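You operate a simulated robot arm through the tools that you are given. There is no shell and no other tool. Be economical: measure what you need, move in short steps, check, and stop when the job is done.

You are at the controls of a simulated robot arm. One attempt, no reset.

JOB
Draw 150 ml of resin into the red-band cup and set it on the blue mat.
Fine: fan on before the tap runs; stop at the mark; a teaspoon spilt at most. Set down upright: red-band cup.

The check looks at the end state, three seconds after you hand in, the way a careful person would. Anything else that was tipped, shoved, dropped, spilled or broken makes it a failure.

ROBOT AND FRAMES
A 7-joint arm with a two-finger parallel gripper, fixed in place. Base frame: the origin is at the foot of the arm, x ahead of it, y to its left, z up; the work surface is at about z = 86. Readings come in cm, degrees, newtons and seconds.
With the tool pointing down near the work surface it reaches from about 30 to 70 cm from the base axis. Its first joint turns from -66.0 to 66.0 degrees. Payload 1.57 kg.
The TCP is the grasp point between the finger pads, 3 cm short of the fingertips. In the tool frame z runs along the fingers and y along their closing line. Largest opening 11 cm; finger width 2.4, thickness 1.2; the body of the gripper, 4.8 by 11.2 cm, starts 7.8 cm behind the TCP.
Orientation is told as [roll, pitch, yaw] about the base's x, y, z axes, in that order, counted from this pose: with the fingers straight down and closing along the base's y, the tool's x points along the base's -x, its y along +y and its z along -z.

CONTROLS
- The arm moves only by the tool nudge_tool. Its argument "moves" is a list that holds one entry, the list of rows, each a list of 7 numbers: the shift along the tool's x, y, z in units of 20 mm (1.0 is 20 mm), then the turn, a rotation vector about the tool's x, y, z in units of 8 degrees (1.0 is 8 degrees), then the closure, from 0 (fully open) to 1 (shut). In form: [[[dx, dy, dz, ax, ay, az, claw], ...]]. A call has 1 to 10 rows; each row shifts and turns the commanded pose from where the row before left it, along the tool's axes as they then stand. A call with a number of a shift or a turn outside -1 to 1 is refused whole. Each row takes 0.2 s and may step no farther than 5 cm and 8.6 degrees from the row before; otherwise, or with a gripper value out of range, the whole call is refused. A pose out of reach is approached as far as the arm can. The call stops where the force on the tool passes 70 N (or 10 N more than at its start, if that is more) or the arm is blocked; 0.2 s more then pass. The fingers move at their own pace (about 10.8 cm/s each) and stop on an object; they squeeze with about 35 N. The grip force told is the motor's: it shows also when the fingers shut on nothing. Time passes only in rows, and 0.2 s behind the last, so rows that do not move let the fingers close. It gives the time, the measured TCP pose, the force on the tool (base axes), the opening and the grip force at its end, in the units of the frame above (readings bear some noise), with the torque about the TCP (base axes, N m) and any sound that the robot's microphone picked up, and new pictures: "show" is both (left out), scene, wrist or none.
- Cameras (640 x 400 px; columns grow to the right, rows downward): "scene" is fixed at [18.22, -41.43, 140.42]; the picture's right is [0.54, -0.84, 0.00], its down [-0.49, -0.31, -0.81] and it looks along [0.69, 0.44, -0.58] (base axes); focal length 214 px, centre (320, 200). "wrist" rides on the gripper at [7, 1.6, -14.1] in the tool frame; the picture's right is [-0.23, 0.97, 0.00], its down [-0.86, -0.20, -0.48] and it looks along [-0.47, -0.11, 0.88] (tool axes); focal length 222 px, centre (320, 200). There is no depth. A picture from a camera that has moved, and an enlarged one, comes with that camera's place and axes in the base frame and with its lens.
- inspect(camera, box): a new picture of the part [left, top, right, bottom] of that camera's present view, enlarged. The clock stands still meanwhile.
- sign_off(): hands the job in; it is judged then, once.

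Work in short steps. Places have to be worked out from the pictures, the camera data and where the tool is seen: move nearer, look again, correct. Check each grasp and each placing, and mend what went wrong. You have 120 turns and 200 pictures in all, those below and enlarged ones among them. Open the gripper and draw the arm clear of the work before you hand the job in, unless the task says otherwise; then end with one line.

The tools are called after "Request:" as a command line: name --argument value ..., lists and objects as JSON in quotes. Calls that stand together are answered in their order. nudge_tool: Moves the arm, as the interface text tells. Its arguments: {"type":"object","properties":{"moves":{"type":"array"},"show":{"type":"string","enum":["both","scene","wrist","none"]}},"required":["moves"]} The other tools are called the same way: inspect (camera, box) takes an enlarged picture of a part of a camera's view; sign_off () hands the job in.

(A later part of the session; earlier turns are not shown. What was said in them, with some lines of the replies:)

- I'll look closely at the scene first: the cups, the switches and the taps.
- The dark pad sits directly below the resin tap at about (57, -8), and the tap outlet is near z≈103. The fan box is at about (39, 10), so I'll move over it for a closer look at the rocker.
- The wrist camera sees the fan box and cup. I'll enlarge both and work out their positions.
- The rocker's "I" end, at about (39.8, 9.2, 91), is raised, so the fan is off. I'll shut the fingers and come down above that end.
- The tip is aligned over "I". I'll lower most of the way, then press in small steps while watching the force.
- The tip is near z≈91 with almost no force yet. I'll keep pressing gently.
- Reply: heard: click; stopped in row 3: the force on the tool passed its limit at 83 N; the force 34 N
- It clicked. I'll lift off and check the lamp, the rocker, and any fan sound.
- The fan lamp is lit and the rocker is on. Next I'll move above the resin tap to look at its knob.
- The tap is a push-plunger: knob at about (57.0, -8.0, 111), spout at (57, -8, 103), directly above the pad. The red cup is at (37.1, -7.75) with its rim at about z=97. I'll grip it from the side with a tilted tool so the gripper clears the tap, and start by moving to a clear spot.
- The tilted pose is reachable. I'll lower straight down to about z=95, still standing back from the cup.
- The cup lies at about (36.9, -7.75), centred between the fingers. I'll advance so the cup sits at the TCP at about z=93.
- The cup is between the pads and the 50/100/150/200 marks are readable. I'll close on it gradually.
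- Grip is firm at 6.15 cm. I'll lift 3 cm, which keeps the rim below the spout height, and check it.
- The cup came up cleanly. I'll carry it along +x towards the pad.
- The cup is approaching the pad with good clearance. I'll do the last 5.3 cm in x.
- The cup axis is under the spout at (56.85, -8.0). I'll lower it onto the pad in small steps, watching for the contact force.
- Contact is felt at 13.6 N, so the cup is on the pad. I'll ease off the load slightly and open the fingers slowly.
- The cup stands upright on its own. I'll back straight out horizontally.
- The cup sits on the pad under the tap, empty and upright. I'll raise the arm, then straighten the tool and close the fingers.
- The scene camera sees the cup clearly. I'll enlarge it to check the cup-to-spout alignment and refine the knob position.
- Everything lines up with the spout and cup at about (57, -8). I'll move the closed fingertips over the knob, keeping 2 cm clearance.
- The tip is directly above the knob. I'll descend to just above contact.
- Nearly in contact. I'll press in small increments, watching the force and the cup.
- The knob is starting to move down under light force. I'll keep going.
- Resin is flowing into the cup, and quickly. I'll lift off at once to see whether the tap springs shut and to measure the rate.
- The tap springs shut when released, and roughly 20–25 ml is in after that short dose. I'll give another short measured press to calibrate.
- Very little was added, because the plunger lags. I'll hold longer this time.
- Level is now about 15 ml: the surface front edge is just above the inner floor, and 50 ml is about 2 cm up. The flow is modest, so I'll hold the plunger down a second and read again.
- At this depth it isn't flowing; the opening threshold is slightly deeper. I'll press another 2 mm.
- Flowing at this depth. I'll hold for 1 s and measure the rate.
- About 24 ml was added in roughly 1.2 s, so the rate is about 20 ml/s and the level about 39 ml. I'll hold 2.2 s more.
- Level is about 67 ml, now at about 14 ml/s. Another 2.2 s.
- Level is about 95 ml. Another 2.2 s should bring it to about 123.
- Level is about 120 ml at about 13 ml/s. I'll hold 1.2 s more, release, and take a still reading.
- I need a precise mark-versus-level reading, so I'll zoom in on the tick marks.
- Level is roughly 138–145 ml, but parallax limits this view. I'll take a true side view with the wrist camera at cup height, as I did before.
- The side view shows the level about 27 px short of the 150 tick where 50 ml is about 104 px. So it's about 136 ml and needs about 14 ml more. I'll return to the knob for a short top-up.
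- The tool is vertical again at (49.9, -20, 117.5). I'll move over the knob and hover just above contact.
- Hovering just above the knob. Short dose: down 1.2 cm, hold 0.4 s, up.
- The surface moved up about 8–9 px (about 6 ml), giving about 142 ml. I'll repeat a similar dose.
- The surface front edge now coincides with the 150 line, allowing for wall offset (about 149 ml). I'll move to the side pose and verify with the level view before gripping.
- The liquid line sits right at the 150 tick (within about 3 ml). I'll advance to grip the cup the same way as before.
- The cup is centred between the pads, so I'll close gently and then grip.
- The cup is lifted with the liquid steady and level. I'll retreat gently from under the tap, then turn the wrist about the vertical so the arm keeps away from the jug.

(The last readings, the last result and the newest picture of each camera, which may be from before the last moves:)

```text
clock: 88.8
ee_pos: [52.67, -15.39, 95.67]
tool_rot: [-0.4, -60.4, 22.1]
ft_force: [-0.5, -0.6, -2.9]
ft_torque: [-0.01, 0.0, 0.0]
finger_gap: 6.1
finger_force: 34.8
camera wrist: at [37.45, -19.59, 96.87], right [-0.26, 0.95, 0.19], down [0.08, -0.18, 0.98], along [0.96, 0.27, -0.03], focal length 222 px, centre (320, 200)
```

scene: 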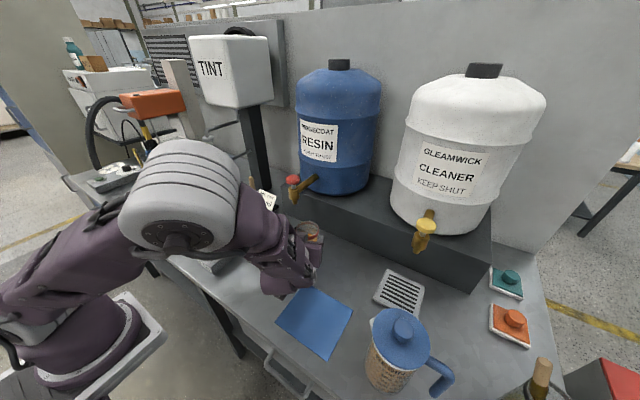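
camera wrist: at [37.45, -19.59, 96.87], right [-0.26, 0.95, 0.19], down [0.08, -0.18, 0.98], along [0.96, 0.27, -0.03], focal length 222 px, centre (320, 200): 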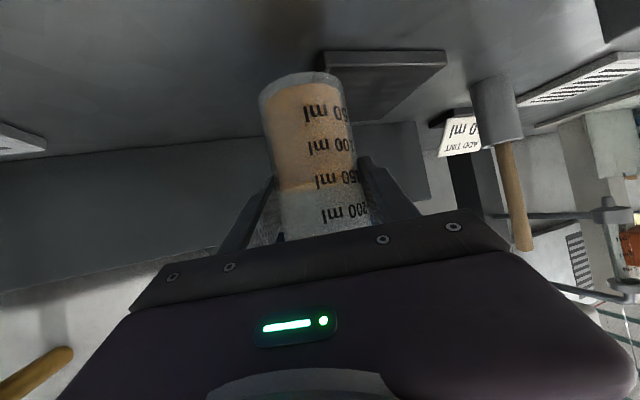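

Turned to azimuth 22° with the liquid level. I'll translate towards the mat in two gentle halves.

Request:
nudge_tool --moves '[[[0.195, -0.099, -0.342, 0, 0, 0, 0.6], [0.389, -0.198, -0.684, 0, 0, 0, 0.6], [0.389, -0.198, -0.684, 0, 0, 0, 0.6], [0.389, -0.198, -0.684, 0, 0, 0, 0.6], [0.389, -0.198, -0.684, 0, 0, 0, 0.6], [0.195, -0.099, -0.342, 0, 0, 0, 0.6]]]' --show "scene"

Request:
nudge_tool --moves '[[[0.195, -0.099, -0.342, 0, 0, 0, 0.6], [0.389, -0.198, -0.684, 0, 0, 0, 0.6], [0.389, -0.198, -0.684, 0, 0, 0, 0.6], [0.389, -0.198, -0.684, 0, 0, 0, 0.6], [0.389, -0.198, -0.684, 0, 0, 0, 0.6], [0.195, -0.099, -0.342, 0, 0, 0, 0.6], [0, 0, 0, 0, 0, 0, 0.6]]]' --show "both"

```text
clock: 90.2
ee_pos: [46.02, -20.17, 95.65]
tool_rot: [-0.3, -60.4, 22.4]
ft_force: [0.1, -0.1, -1.6]
ft_torque: [0.03, 0.01, 0.0]
finger_gap: 6.08
finger_force: 34.5
```

scene: 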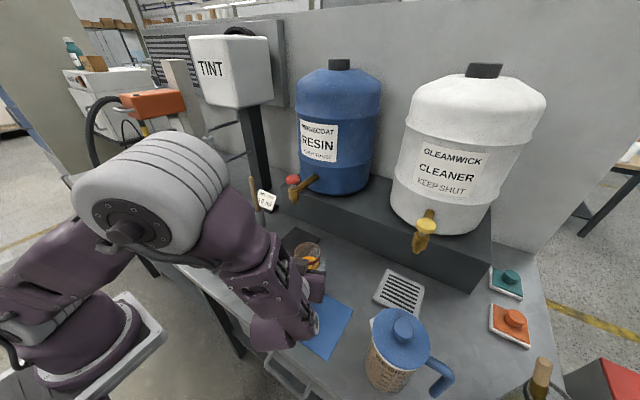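

```text
clock: 91.8
ee_pos: [39.53, -24.93, 95.99]
tool_rot: [-0.3, -60.5, 22.3]
ft_force: [-0.5, 0.3, -2.0]
ft_torque: [-0.03, -0.02, 0.04]
finger_gap: 6.09
finger_force: 34.6
camera wrist: at [24.35, -29.25, 97.0], right [-0.26, 0.95, 0.19], down [0.08, -0.18, 0.98], along [0.96, 0.27, -0.03], focal length 222 px, centre (320, 200)
```

scene: 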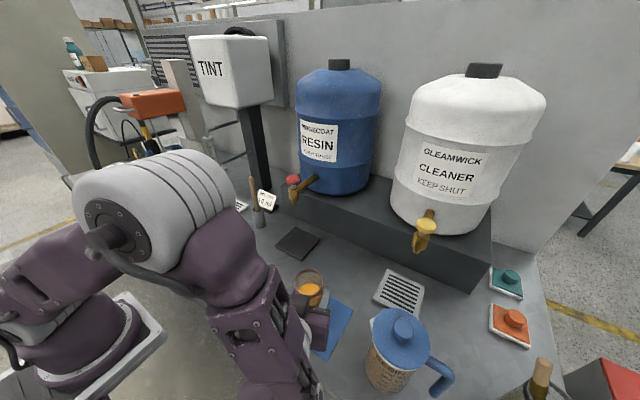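
wrist: 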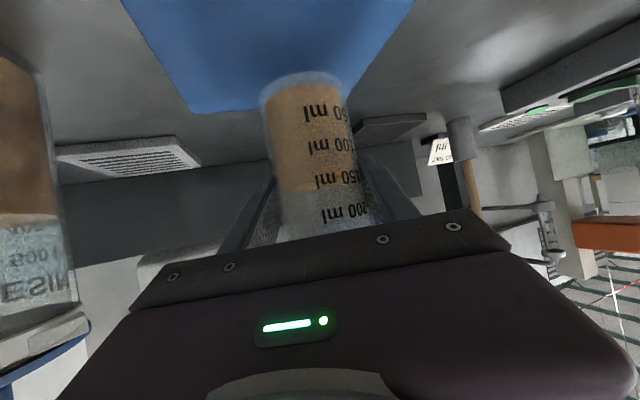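

The cup is over the mat at about (39.5, -24.9), and the mat spans x 33.5–46.5, y -33 to -18.5. I'll lower in stages to contact, which I expect near TCP z≈93.1.

Request:
nudge_tool --moves '[[[0.217, 0, 0.124, 0, 0, 0, 0.6], [0.26, 0, 0.148, 0, 0, 0, 0.6], [0.26, 0, 0.148, 0, 0, 0, 0.6], [0.26, 0, 0.148, 0, 0, 0, 0.6], [0, 0, 0, 0, 0, 0, 0.6]]]' --show "none"

Request:
nudge_tool --moves '[[[0.087, 0, 0.05, 0, 0, 0, 0.6], [0, 0, 0, 0, 0, 0, 0.6]]]' --show "none"

Request:
nudge_tool --moves '[[[0.065, 0, 0.037, 0, 0, 0, 0.6], [0, 0, 0, 0, 0, 0, 0.6]]]' --show "wrist"

```text
clock: 93.0
ee_pos: [39.65, -24.94, 93.57]
tool_rot: [-0.3, -60.4, 22.3]
ft_force: [0.4, -0.5, -1.4]
ft_torque: [0.0, 0.0, 0.0]
finger_gap: 6.04
finger_force: 34.7
```

```text
clock: 93.6
ee_pos: [39.59, -24.84, 93.38]
tool_rot: [-0.4, -60.4, 22.3]
ft_force: [-1.0, 0.2, -2.1]
ft_torque: [0.0, -0.02, -0.02]
finger_gap: 6.11
finger_force: 35.1
```

```text
clock: 94.2
ee_pos: [39.58, -24.98, 93.33]
tool_rot: [-0.4, -60.5, 22.5]
ft_force: [-3.5, -1.5, 21.6]
ft_torque: [-0.04, 0.64, 0.0]
finger_gap: 6.07
finger_force: 34.8
camera wrist: at [24.42, -29.22, 94.33], right [-0.26, 0.95, 0.19], down [0.08, -0.18, 0.98], along [0.96, 0.27, -0.03], focal length 222 px, centre (320, 200)
```

wrist: 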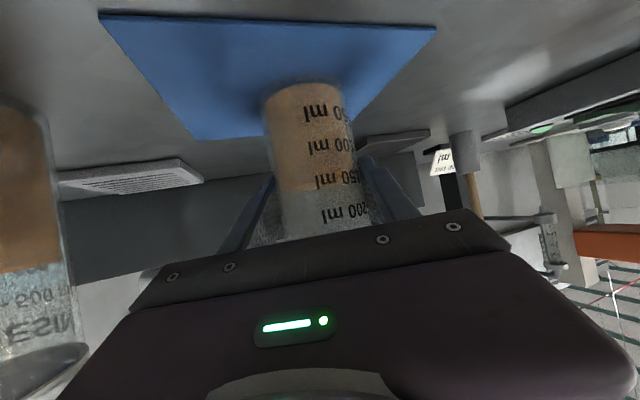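

Contact at 21 N, with the cup standing on the mat. I'll relieve the load slightly, open slowly, and back out straight.

Request:
nudge_tool --moves '[[[-0.05, 0, -0.028, 0, 0, 0, 0.6], [0, 0, 0, 0, 0, 0, 0.45], [0, 0, 0, 0, 0, 0, 0.42], [0, 0, 0, 0, 0, 0, 0.35], [0, 0, 0, 0, 0, 0, 0.2], [0, 0, 0, 0, 0, 0, 0], [0, 0, 0, 0, 0, 0, 0]]]' --show "wrist"

```text
clock: 95.8
ee_pos: [39.49, -24.92, 93.47]
tool_rot: [-0.3, -60.5, 22.3]
ft_force: [-0.7, -0.3, 0.0]
ft_torque: [-0.04, 0.01, -0.02]
finger_gap: 11.01
finger_force: 0.0
camera wrist: at [24.38, -29.22, 94.37], right [-0.26, 0.95, 0.19], down [0.08, -0.18, 0.98], along [0.96, 0.27, -0.03], focal length 222 px, centre (320, 200)
```

wrist: 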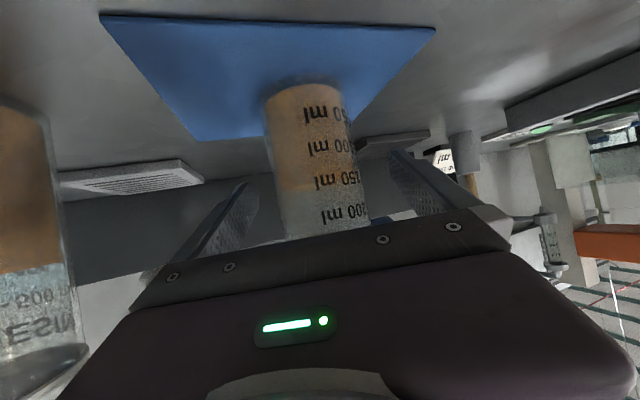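

Released and stable. I'll retreat horizontally about 8 cm, then rise.

Request:
nudge_tool --moves '[[[0.2, 0, -0.35, 0, 0, 0, 0], [0.37, 0, -0.652, 0, 0, 0, 0], [0.37, 0, -0.652, 0, 0, 0, 0], [0.37, 0, -0.652, 0, 0, 0, 0], [0.37, 0, -0.652, 0, 0, 0, 0], [0.37, 0, -0.652, 0, 0, 0, 0], [0, 0, 0, 0, 0, 0, 0]]]' --show "both"

```text
clock: 97.4
ee_pos: [31.74, -28.12, 93.44]
tool_rot: [-0.4, -60.3, 22.3]
ft_force: [0.1, 0.3, -0.8]
ft_torque: [-0.05, -0.05, -0.01]
finger_gap: 11.0
finger_force: 0.1
camera wrist: at [16.65, -32.28, 94.43], right [-0.26, 0.95, 0.19], down [0.08, -0.18, 0.98], along [0.96, 0.27, -0.03], focal length 222 px, centre (320, 200)
```

scene: 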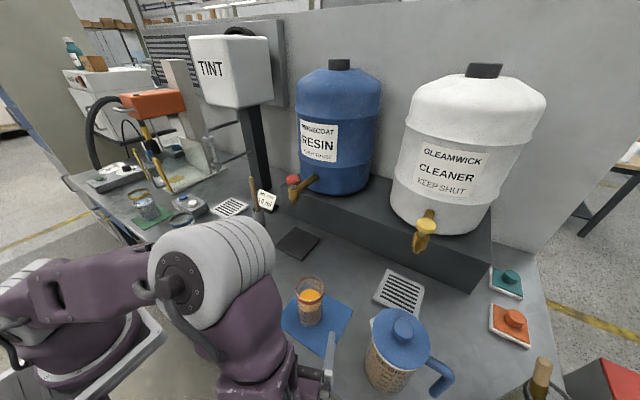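
wrist: 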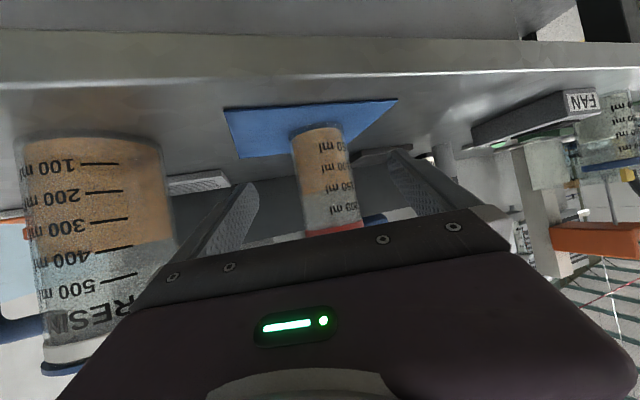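

The cup is upright on the mat. I'll lift the arm clear and check everything.

Request:
nudge_tool --moves '[[[-0.8, 0, -0.46, 0, 0, 0, 0], [-0.95, 0, -0.545, 0, 0, 0, 0], [-0.95, 0, -0.545, 0, 0, 0, 0], [-0.95, 0, -0.545, 0, 0, 0, 0], [-0.95, 0, -0.545, 0, 0, 0, 0], [-0.95, 0, -0.545, 0, 0, 0, 0], [-0.95, 0, -0.545, 0, 0, 0, 0], [-0.95, 0, -0.545, 0, 0, 0, 0], [-0.95, 0, -0.545, 0, 0, 0, 0], [-0.95, 0, -0.545, 0, 0, 0, 0]]]' --show "none"

Request:
nudge_tool --moves '[[[0, 0, 0, 0, 0.9375, 0, 0], [0, 0, 0, 0, 0.9375, 0, 0], [0, 0, 0, 0, 0.9375, 0, 0], [0, 0, 0, 0, 0.9375, 0, 0], [0, 0, 0, 0, 0.9375, 0, 0], [0, 0, 0, 0, 0.9375, 0, 0], [0, 0, 0, 0, 0.9375, 0, 0], [0, 0, 0, 0, 0.9375, 0, 0]]]' --show "both"

Request:
inspect --camera "scene" --box '[255, 220, 375, 360]'

Request:
inspect --camera "scene" --box '[180, 160, 340, 280]'

```text
clock: 99.6
ee_pos: [31.55, -28.05, 114.96]
tool_rot: [-0.6, -60.1, 22.4]
ft_force: [0.9, 0.1, -0.6]
ft_torque: [-0.01, 0.02, -0.01]
finger_gap: 10.98
finger_force: 0.1
```

```text
clock: 101.4
ee_pos: [31.71, -28.07, 115.03]
tool_rot: [-0.3, -0.3, 22.0]
ft_force: [0.2, -0.4, 0.5]
ft_torque: [0.01, 0.01, 0.0]
finger_gap: 11.02
finger_force: 0.1
camera wrist: at [24.63, -28.95, 129.13], right [-0.15, 0.99, 0.0], down [0.86, 0.14, 0.48], along [0.48, 0.07, -0.88], focal length 222 px, centre (320, 200)
```

scene: 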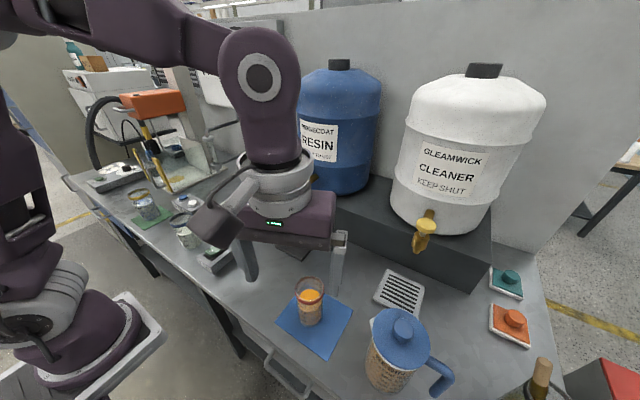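
wrist: 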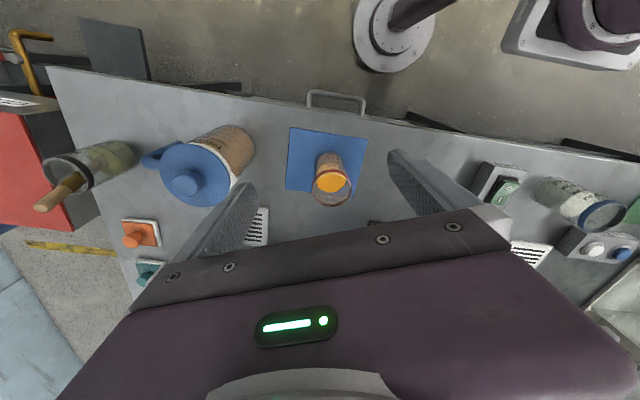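

```text
2.86 times, centred on (315, 290) of scene
camera zoom: at [18.22, -41.43, 140.42], right [0.54, -0.84, 0.0], down [-0.49, -0.31, -0.81], along [0.69, 0.44, -0.58], focal length 613 px, centre (334, -57)
```

zoom: 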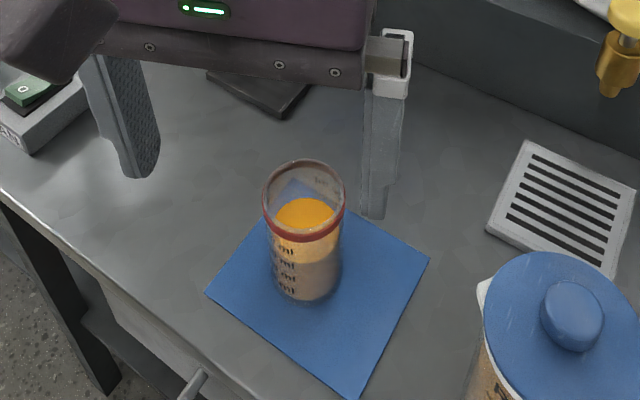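

```text
3.33 times, centred on (260, 220) of scene
camera zoom: at [18.22, -41.43, 140.42], right [0.54, -0.84, 0.0], down [-0.49, -0.31, -0.81], along [0.69, 0.44, -0.58], focal length 715 px, centre (520, 133)
```

zoom: 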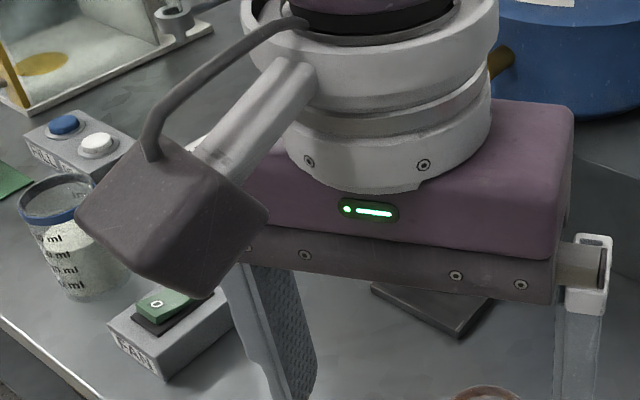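

The cup is upright on the mat. I'll raise the arm away and take a last look at the tap, pad and fan.

Request:
nudge_tool --moves '[[[0.3, 0, -1, 0, 0, 0, 0], [0.3, 0, -1, 0, 0, 0, 0], [0, 0, -1, 0, 0, 0, 0], [0, 0, -1, 0, 0, 0, 0], [0, 0, -1, 0, 0, 0, 0], [0, 0, -1, 0, 0, 0, 0], [0, 0, -1, 0, 0, 0, 0], [0, 0, -1, 0, 0, 0, 0], [0, 0, 0, 0, 0, 0, 0]]]' --show "scene"

Request:
inspect --camera "scene" --box '[190, 170, 350, 290]'

Request:
inspect --camera "scene" --box '[296, 292, 326, 322]'

```text
clock: 103.4
ee_pos: [30.52, -28.44, 130.91]
tool_rot: [-0.3, -0.3, 22.1]
ft_force: [-0.4, 0.2, -0.5]
ft_torque: [0.01, 0.04, 0.01]
finger_gap: 11.0
finger_force: 0.1
```

scene: 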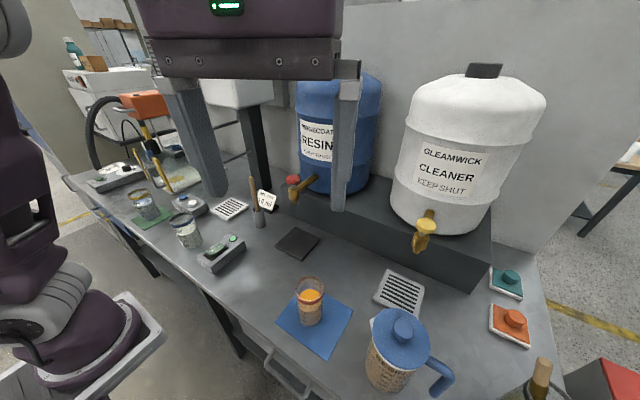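

```text
3.33 times, centred on (270, 230) of scene
camera zoom: at [18.22, -41.43, 140.42], right [0.54, -0.84, 0.0], down [-0.49, -0.31, -0.81], along [0.69, 0.44, -0.58], focal length 715 px, centre (487, 100)
```

zoom: 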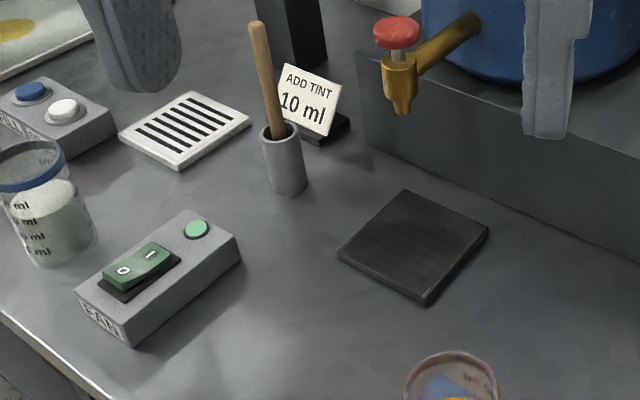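

```text
13.33 times, centred on (311, 307) of scene
camera zoom: at [18.22, -41.43, 140.42], right [0.54, -0.84, 0.0], down [-0.49, -0.31, -0.81], along [0.69, 0.44, -0.58], focal length 2860 px, centre (440, -1227)
```

zoom: 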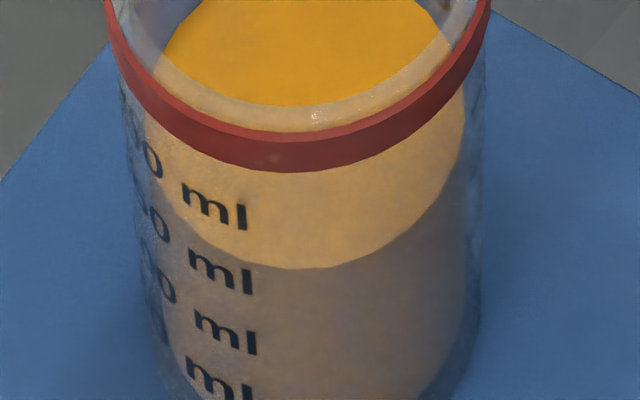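

The fan is on, the tap is shut with no drips, the level is at the 150 mark, the cup is upright on the mat, and the arm is clear.

Request:
sign_off

```text
The job is handed in.
```

The red-band cup stands upright on the blue mat with resin at the 150 ml mark (within about 3 ml by the side view). The fan was switched on before the tap ran and is still on, no spills were visible, and I added no tint despite the "ADD TINT 10 ml" card.
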